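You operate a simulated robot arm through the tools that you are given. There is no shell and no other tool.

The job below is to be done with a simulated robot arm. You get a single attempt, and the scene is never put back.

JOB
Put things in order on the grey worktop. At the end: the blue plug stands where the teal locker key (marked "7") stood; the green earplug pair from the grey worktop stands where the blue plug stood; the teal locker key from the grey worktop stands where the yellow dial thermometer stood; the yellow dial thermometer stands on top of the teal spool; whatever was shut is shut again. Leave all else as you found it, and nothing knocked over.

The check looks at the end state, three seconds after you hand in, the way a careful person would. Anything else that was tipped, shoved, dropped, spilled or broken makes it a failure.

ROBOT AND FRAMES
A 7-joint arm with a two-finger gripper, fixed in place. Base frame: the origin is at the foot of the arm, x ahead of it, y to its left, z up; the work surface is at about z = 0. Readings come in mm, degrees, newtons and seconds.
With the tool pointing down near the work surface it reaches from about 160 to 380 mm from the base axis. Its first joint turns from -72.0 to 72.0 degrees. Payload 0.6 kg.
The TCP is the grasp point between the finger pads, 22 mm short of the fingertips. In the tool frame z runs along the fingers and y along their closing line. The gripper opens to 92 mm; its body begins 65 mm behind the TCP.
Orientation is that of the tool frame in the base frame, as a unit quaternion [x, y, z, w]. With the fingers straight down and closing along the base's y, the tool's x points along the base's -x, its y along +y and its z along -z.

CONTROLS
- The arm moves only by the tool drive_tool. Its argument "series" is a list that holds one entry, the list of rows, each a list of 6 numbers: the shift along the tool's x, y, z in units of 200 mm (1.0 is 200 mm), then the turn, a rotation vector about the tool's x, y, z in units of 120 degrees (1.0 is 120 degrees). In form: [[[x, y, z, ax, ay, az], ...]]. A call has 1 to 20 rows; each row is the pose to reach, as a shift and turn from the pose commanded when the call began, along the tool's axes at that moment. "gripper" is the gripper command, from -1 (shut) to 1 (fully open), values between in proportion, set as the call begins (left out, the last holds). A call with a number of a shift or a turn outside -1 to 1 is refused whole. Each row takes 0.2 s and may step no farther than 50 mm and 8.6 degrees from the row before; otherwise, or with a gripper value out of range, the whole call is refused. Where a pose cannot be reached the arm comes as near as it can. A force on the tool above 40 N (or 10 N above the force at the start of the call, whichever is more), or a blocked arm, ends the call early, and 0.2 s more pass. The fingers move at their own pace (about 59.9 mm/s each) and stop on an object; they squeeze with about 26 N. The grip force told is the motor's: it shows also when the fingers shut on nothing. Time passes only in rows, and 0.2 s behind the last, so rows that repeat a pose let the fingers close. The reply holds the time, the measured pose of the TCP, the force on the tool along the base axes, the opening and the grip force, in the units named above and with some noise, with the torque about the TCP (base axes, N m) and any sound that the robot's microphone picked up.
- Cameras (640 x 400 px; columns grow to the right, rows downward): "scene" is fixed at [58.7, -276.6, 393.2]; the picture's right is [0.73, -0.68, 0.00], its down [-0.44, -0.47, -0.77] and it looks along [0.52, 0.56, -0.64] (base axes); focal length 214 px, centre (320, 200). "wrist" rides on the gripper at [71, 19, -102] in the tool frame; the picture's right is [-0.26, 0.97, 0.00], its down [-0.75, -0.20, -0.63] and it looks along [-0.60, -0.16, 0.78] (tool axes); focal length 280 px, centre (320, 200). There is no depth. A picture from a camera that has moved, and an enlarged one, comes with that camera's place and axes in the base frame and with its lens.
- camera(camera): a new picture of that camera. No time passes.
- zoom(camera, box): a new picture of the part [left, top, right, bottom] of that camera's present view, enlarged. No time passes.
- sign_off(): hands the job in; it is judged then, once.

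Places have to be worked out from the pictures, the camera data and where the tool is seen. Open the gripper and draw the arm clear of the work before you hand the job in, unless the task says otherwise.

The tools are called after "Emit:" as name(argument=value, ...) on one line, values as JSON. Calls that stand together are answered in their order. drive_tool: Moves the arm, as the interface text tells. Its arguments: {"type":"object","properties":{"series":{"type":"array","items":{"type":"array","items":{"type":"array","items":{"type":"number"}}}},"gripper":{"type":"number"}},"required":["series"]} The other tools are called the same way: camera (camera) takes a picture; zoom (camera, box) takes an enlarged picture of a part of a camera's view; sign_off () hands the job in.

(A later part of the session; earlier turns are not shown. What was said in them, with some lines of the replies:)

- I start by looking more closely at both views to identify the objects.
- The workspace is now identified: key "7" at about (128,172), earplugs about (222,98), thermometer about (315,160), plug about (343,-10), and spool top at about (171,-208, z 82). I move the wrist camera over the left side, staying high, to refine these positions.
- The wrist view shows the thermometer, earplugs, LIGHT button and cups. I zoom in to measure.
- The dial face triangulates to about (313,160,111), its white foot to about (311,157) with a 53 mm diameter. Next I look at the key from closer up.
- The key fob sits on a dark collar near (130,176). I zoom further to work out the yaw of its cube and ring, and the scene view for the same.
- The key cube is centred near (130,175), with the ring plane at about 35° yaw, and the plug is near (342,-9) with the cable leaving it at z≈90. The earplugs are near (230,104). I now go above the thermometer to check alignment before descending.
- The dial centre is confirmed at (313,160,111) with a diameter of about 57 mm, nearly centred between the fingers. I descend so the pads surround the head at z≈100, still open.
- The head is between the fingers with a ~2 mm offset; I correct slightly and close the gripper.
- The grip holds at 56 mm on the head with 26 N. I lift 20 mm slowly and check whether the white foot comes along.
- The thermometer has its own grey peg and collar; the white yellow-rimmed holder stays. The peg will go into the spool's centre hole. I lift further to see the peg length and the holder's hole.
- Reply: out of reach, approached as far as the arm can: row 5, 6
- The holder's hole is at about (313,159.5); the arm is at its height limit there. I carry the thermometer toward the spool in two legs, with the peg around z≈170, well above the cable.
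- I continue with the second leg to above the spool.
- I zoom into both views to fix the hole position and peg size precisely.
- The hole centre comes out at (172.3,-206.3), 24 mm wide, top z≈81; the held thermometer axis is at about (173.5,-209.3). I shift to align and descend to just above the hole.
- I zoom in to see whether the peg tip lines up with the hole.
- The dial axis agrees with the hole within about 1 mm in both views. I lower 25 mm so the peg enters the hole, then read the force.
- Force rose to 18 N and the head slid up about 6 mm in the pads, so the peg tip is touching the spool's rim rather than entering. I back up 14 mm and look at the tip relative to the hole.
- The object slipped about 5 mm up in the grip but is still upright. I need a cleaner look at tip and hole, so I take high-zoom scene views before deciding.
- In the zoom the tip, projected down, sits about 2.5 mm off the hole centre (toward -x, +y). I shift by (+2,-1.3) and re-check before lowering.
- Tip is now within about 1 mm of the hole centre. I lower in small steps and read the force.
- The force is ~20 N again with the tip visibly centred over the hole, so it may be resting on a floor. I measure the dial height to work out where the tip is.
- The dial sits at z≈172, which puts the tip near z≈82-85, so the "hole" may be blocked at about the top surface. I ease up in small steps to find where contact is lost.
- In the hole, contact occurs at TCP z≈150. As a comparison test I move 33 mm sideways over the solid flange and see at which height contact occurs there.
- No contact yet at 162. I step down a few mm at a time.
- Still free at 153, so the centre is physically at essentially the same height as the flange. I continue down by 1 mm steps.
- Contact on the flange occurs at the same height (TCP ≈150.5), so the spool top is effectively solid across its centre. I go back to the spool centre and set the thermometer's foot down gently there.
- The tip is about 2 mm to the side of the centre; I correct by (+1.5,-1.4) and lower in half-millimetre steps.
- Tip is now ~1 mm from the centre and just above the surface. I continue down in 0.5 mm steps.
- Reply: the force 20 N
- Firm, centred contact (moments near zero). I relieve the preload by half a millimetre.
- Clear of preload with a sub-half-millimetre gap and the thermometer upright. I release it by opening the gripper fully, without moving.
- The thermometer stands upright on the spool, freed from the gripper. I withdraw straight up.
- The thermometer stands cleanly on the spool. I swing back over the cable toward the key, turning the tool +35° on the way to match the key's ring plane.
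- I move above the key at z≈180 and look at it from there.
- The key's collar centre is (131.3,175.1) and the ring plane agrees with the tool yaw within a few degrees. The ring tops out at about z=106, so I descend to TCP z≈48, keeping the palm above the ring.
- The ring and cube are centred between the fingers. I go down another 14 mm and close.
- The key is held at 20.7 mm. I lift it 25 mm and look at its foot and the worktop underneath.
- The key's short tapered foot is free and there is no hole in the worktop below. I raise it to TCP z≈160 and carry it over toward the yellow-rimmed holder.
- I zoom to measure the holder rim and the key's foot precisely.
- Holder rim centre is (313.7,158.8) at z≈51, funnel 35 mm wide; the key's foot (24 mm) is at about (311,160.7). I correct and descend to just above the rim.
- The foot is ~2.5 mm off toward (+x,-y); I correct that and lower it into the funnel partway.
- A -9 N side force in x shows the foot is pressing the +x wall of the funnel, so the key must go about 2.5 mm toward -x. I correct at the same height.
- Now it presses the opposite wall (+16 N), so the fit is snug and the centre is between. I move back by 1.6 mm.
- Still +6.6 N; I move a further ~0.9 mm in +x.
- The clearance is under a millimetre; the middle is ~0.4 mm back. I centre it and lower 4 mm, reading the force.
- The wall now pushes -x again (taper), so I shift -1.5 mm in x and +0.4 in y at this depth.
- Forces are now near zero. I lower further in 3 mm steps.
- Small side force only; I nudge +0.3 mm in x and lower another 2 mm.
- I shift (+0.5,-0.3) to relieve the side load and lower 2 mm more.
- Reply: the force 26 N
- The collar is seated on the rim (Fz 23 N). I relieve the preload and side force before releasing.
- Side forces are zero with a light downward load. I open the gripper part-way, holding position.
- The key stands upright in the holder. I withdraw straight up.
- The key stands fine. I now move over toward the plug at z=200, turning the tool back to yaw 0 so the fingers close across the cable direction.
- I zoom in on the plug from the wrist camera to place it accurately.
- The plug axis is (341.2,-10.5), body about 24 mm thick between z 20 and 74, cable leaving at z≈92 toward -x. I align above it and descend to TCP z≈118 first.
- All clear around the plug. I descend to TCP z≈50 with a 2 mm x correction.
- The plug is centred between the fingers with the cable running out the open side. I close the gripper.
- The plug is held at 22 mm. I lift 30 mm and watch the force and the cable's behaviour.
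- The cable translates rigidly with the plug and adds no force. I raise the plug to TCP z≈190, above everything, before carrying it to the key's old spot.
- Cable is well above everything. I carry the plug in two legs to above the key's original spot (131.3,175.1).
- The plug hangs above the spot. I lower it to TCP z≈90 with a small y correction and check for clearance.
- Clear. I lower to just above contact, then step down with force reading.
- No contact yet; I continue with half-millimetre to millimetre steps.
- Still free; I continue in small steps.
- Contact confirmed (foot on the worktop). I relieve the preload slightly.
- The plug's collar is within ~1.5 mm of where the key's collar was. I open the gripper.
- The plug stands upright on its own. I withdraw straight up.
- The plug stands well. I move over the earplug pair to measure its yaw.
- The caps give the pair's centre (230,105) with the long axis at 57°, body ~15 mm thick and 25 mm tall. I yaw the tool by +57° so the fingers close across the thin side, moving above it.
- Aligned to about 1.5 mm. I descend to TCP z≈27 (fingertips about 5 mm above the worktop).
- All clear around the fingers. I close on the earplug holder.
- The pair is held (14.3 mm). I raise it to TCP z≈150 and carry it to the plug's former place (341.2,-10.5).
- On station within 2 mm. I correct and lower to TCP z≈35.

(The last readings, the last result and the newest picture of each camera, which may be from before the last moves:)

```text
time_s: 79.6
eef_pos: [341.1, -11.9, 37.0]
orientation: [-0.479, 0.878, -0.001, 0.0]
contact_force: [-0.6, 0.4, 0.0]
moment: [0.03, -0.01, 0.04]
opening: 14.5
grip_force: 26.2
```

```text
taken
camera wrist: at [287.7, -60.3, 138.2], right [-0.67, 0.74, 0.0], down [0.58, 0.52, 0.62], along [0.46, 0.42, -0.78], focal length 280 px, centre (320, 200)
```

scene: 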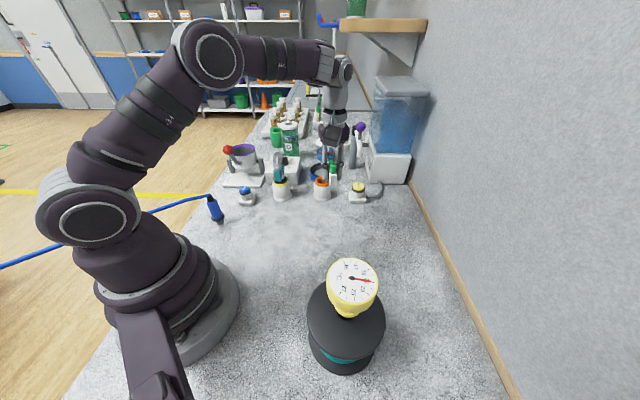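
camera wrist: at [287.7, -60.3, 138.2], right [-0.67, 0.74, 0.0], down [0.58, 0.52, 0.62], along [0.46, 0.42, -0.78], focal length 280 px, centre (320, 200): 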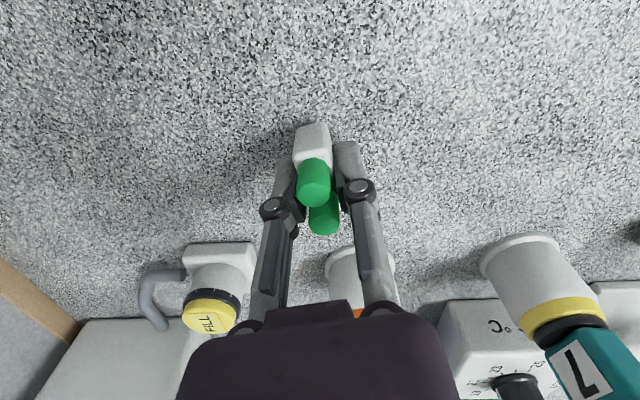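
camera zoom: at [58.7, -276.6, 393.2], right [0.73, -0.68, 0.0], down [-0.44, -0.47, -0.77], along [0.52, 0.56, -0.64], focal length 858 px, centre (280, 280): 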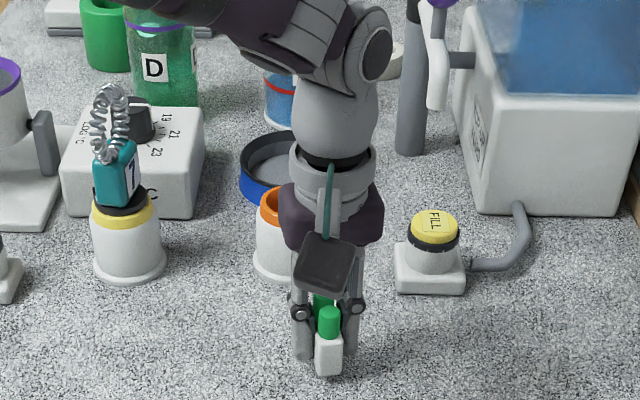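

I nudge +1.3 mm in y and lower to just above contact, then step down.

Emit:
drive_tool(series=[[[-0.0055, 0.0035, 0.015, 0, 0, 0], [-0.0055, 0.0035, 0.03, 0, 0, 0], [-0.0055, 0.0035, 0.03, 0, 0, 0]]])

Emit:
drive_tool(series=[[[0, 0, 0.004, 0, 0, 0], [0, 0, 0.004, 0, 0, 0]]])

Emit:
drive_tool(series=[[[0, 0, 0.004, 0, 0, 0], [0, 0, 0.004, 0, 0, 0]]])

```text
time_s: 80.4
eef_pos: [341.3, -10.8, 30.1]
orientation: [-0.478, 0.878, -0.001, 0.0]
contact_force: [-0.3, 0.0, -0.5]
moment: [0.0, 0.0, 0.0]
opening: 14.1
grip_force: 25.7
```

```text
time_s: 81.0
eef_pos: [341.5, -10.9, 29.6]
orientation: [-0.478, 0.878, 0.0, 0.0]
contact_force: [0.3, -0.2, -0.6]
moment: [-0.01, -0.04, 0.0]
opening: 14.0
grip_force: 25.6
```

```text
time_s: 81.6
eef_pos: [340.9, -11.0, 27.6]
orientation: [-0.479, 0.878, -0.001, 0.0]
contact_force: [0.9, -0.6, -0.3]
moment: [0.04, 0.01, 0.01]
opening: 14.2
grip_force: 26.1
```

Not yet in contact; I continue in 0.5 mm steps.

Emit:
drive_tool(series=[[[0, 0, 0.003, 0, 0, 0], [0, 0, 0.003, 0, 0, 0]]])

Emit:
drive_tool(series=[[[0, 0, 0.003, 0, 0, 0], [0, 0, 0.003, 0, 0, 0]]])

Emit:
drive_tool(series=[[[0, 0, 0.002, 0, 0, 0], [0, 0, 0.002, 0, 0, 0]]])

```text
time_s: 82.2
eef_pos: [341.6, -10.7, 27.2]
orientation: [-0.479, 0.878, -0.001, 0.0]
contact_force: [0.4, -0.3, 3.5]
moment: [0.0, 0.0, 0.02]
opening: 14.3
grip_force: 25.9
```

```text
time_s: 82.8
eef_pos: [340.4, -9.9, 27.4]
orientation: [-0.479, 0.878, -0.001, 0.0]
contact_force: [-1.6, -1.5, 18.1]
moment: [-0.06, 0.04, -0.01]
opening: 14.1
grip_force: 25.9
```

```text
time_s: 83.4
eef_pos: [340.2, -10.0, 27.6]
orientation: [-0.478, 0.878, -0.001, 0.002]
contact_force: [1.2, -2.0, 28.0]
moment: [-0.06, 0.02, 0.02]
opening: 14.3
grip_force: 25.6
```

Contact is firm. I relieve about 1 mm and then release, opening only part-way.

Emit:
drive_tool(series=[[[0, 0, -0.0045, 0, 0, 0], [0, 0, -0.0045, 0, 0, 0]]])

Emit:
drive_tool(series=[[[0, 0, 0, 0, 0, 0], [0, 0, 0, 0, 0, 0], [0, 0, 0, 0, 0, 0], [0, 0, 0, 0, 0, 0]]], gripper=0.2)

Emit:
zoom(camera="scene", box=[270, 130, 390, 230])

Emit:
camera(camera="wrist")

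```text
time_s: 84.0
eef_pos: [340.9, -10.6, 26.7]
orientation: [-0.479, 0.878, 0.0, 0.0]
contact_force: [4.0, 2.0, 10.2]
moment: [0.06, -0.11, 0.0]
opening: 14.0
grip_force: 26.1
```

```text
time_s: 85.0
eef_pos: [342.5, -10.8, 28.6]
orientation: [-0.479, 0.878, 0.0, 0.0]
contact_force: [-0.2, 0.3, 0.2]
moment: [0.0, 0.02, -0.01]
opening: 55.3
grip_force: 0.1
```

```text
4.00 times, centred on (330, 180) of scene
camera zoom: at [58.7, -276.6, 393.2], right [0.73, -0.68, 0.0], down [-0.44, -0.47, -0.77], along [0.52, 0.56, -0.64], focal length 858 px, centre (280, 280)
```

zoom: 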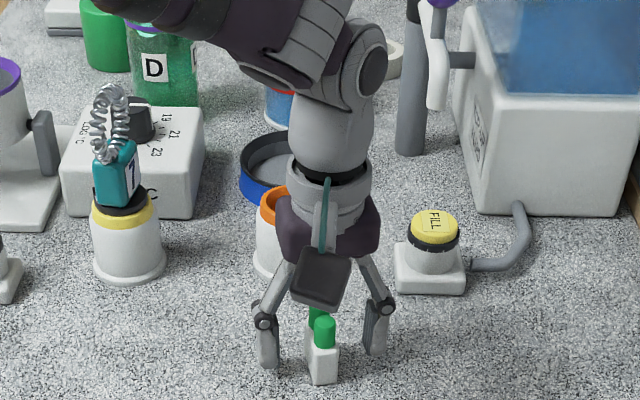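

```text
taken
camera wrist: at [286.7, -59.2, 129.8], right [-0.67, 0.74, 0.0], down [0.58, 0.52, 0.62], along [0.46, 0.42, -0.78], focal length 280 px, centre (320, 200)
```

wrist: 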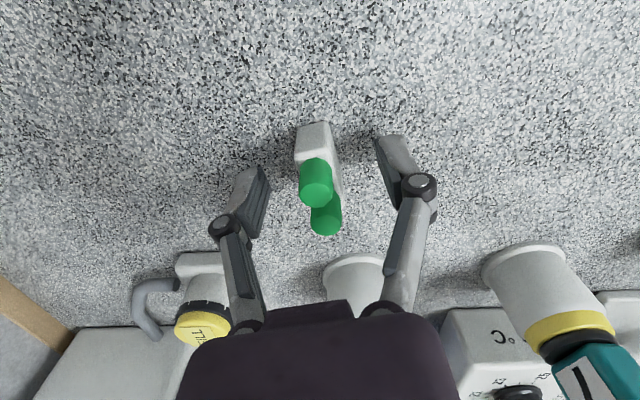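

The earplug pair stands upright. I withdraw straight up.

Emit:
drive_tool(series=[[[0, 0, -0.08, 0, 0, 0], [0, 0, -0.25, 0, 0, 0], [0, 0, -0.45, 0, 0, 0], [0, 0, -0.65, 0, 0, 0], [0, 0, -0.8, 0, 0, 0]]])

Emit:
camera(camera="scene")

Emit:
camera(camera="wrist")

```text
time_s: 86.2
eef_pos: [341.4, -10.0, 188.6]
orientation: [-0.479, 0.878, -0.001, -0.001]
contact_force: [-0.4, 0.1, -0.3]
moment: [-0.01, 0.03, 0.02]
opening: 55.3
grip_force: 0.0
```

```text
taken
```

scene: 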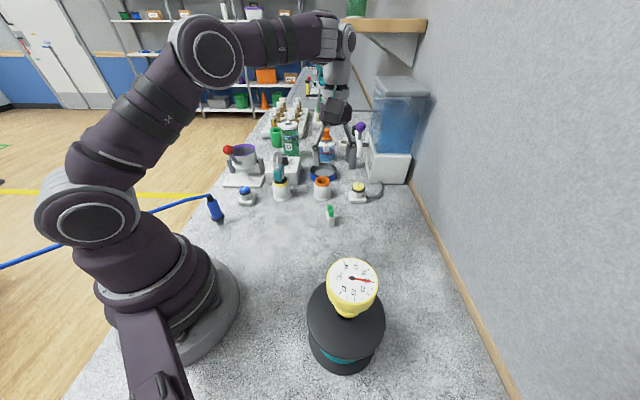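

```text
taken
camera wrist: at [286.6, -59.3, 290.8], right [-0.67, 0.74, 0.0], down [0.58, 0.52, 0.62], along [0.46, 0.42, -0.78], focal length 280 px, centre (320, 200)
```

wrist: 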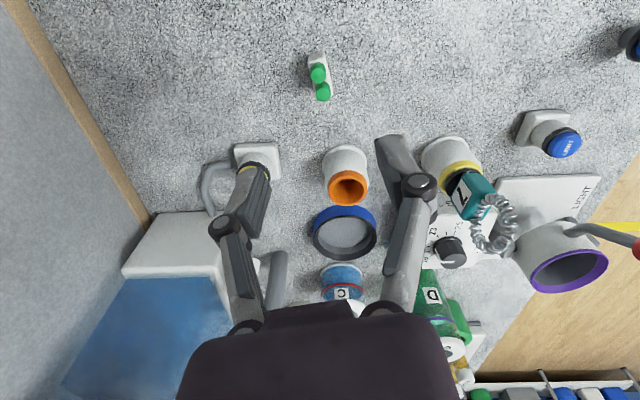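

Everything is in place; I move the arm back to its starting area with the gripper open and then inspect all the results.

Emit:
drive_tool(series=[[[0.036, 0.07, -0.07, 0, 0, 0.0682], [0.073, 0.14, -0.14, 0, 0, 0.1364], [0.109, 0.21, -0.21, 0, 0, 0.2046], [0.146, 0.28, -0.29, 0, 0, 0.2729], [0.182, 0.35, -0.36, 0, 0, 0.3411], [0.219, 0.42, -0.43, 0, 0, 0.4093], [0.255, 0.49, -0.5, 0, 0, 0.4775], [0.255, 0.49, -0.5, 0, 0, 0.4775]]], gripper=1)

Emit:
camera(camera="wrist")

Emit:
camera(camera="scene")

Emit:
zoom(camera="scene", box=[190, 130, 350, 240])

Emit:
zoom(camera="scene", box=[280, 240, 410, 380])

```text
time_s: 88.0
eef_pos: [229.7, -1.0, 286.1]
orientation: [0.001, 1.0, 0.001, 0.0]
contact_force: [0.7, 0.2, 0.0]
moment: [-0.01, -0.02, 0.02]
opening: 92.1
grip_force: 0.0
```

```text
taken
camera wrist: at [159.7, 19.9, 389.4], right [0.27, 0.96, 0.0], down [0.75, -0.21, 0.63], along [0.6, -0.17, -0.78], focal length 280 px, centre (320, 200)
```

wrist: 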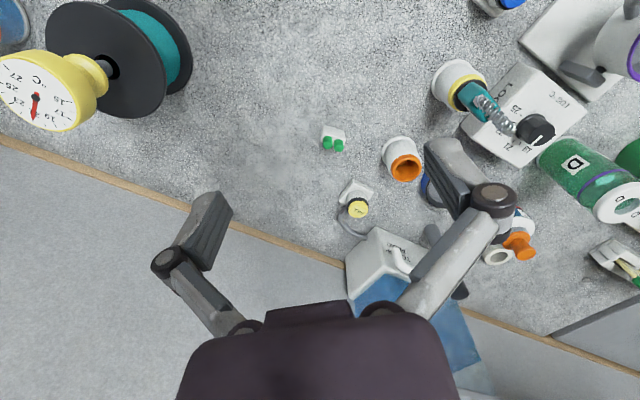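

```text
taken
```

scene: 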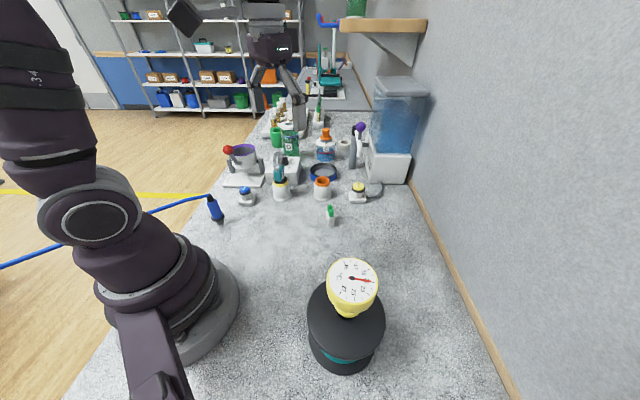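

```text
3.64 times, centred on (270, 185) of scene
camera zoom: at [58.7, -276.6, 393.2], right [0.73, -0.68, 0.0], down [-0.44, -0.47, -0.77], along [0.52, 0.56, -0.64], focal length 780 px, centre (502, 254)
```

zoom: 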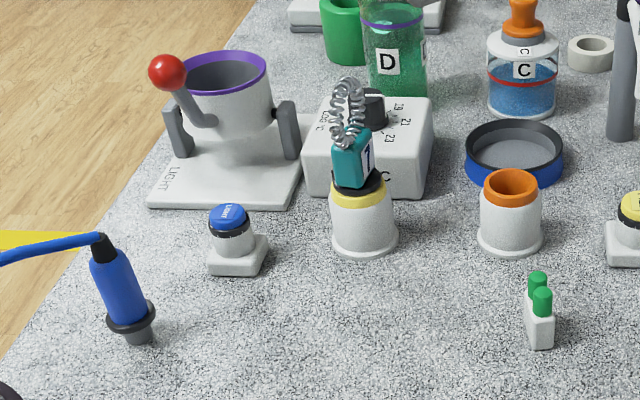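

```text
2.86 times, centred on (345, 310) of scene
camera zoom: at [58.7, -276.6, 393.2], right [0.73, -0.68, 0.0], down [-0.44, -0.47, -0.77], along [0.52, 0.56, -0.64], focal length 613 px, centre (249, -114)
```

zoom: 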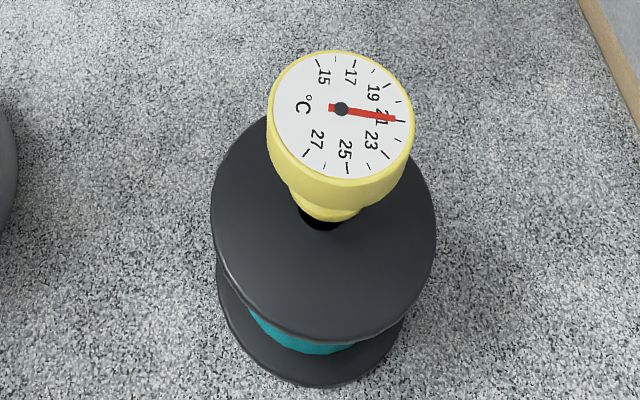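

All four items appear upright. I zoom on the thermometer's foot and on the key and plug for a final check.

Emit:
zoom(camera="wrist", box=[0, 0, 200, 140])

Emit:
zoom(camera="wrist", box=[300, 40, 600, 220])

Emit:
zoom(camera="scene", box=[180, 170, 260, 240])

Emit:
zoom(camera="scene", box=[300, 180, 360, 235])

```text
2.86 times, centred on (100, 70) of wrist
camera zoom: at [159.7, 19.9, 389.4], right [0.27, 0.96, 0.0], down [0.75, -0.21, 0.63], along [0.6, -0.17, -0.78], focal length 801 px, centre (949, 571)
```

zoom: 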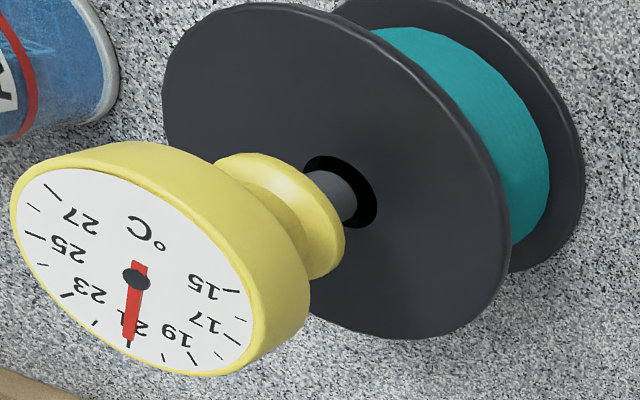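

```text
2.13 times, centred on (450, 130) of wrist
camera zoom: at [159.7, 19.9, 389.4], right [0.27, 0.96, 0.0], down [0.75, -0.21, 0.63], along [0.6, -0.17, -0.78], focal length 598 px, centre (43, 349)
```

zoom: 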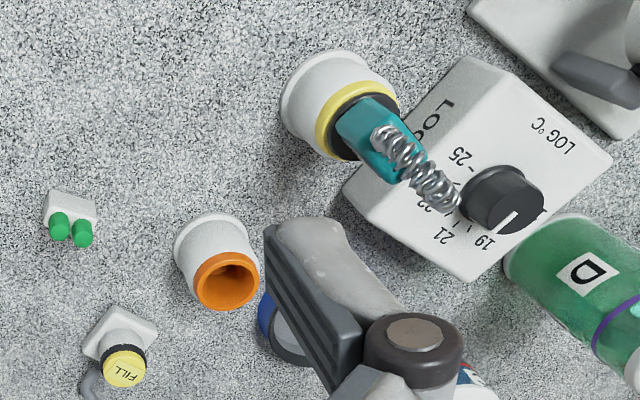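

```text
5.71 times, centred on (220, 205) of scene
camera zoom: at [58.7, -276.6, 393.2], right [0.73, -0.68, 0.0], down [-0.44, -0.47, -0.77], along [0.52, 0.56, -0.64], focal length 1226 px, centre (891, 171)
```

zoom: 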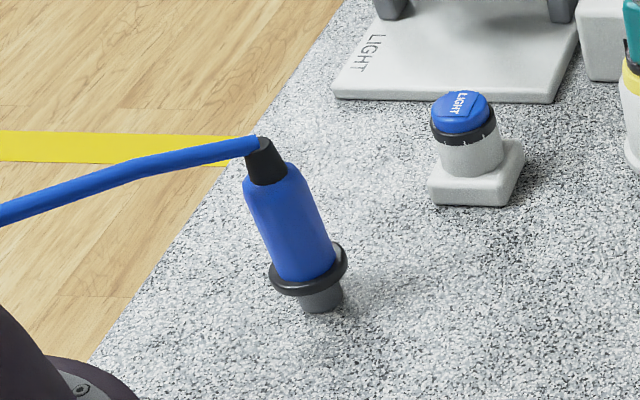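

```text
7.27 times, centred on (330, 208) of scene
camera zoom: at [58.7, -276.6, 393.2], right [0.73, -0.68, 0.0], down [-0.44, -0.47, -0.77], along [0.52, 0.56, -0.64], focal length 1560 px, centre (247, 146)
```

zoom: 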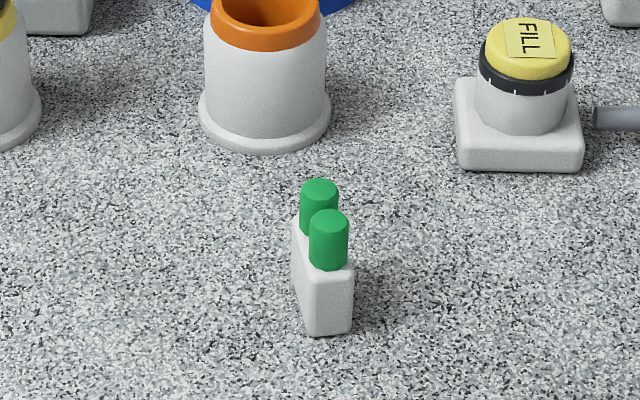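

The final views show the thermometer standing upright at the centre of the spool top. The key is seated in the yellow-rimmed holder, the plug is on the key's old spot, and the earplug pair is on the plug's old spot. The other items look unmoved, nothing was opened along the way, and the arm is clear with the gripper open. I hand the job in.

Emit:
sign_off()

```text
The job is handed in.
```

I moved all four items to their new places and handed the job in. In the final camera views they stand upright. I don't have the result of the check.

- **Yellow dial thermometer:** it stands on its narrow foot at the centre of the teal spool's top. I first tried to lower its peg into the spool's hole, but the peg would not go in. It rests on the top surface instead, about level with the surrounding flange.
- **Teal locker key "7":** it is seated in the white holder with the yellow rim, where the thermometer had been.
- **Blue plug:** it stands where the key stood, within about 1.5 mm. Its cable moved rigidly with it and runs off behind the arm.
- **Green earplug pair:** it stands where the plug stood, within about 2 mm by the arm's position reading.

Nothing I handled needed opening, so there was nothing to shut again. The other items on the worktop look unmoved. The arm is back near its starting pose with the gripper open.
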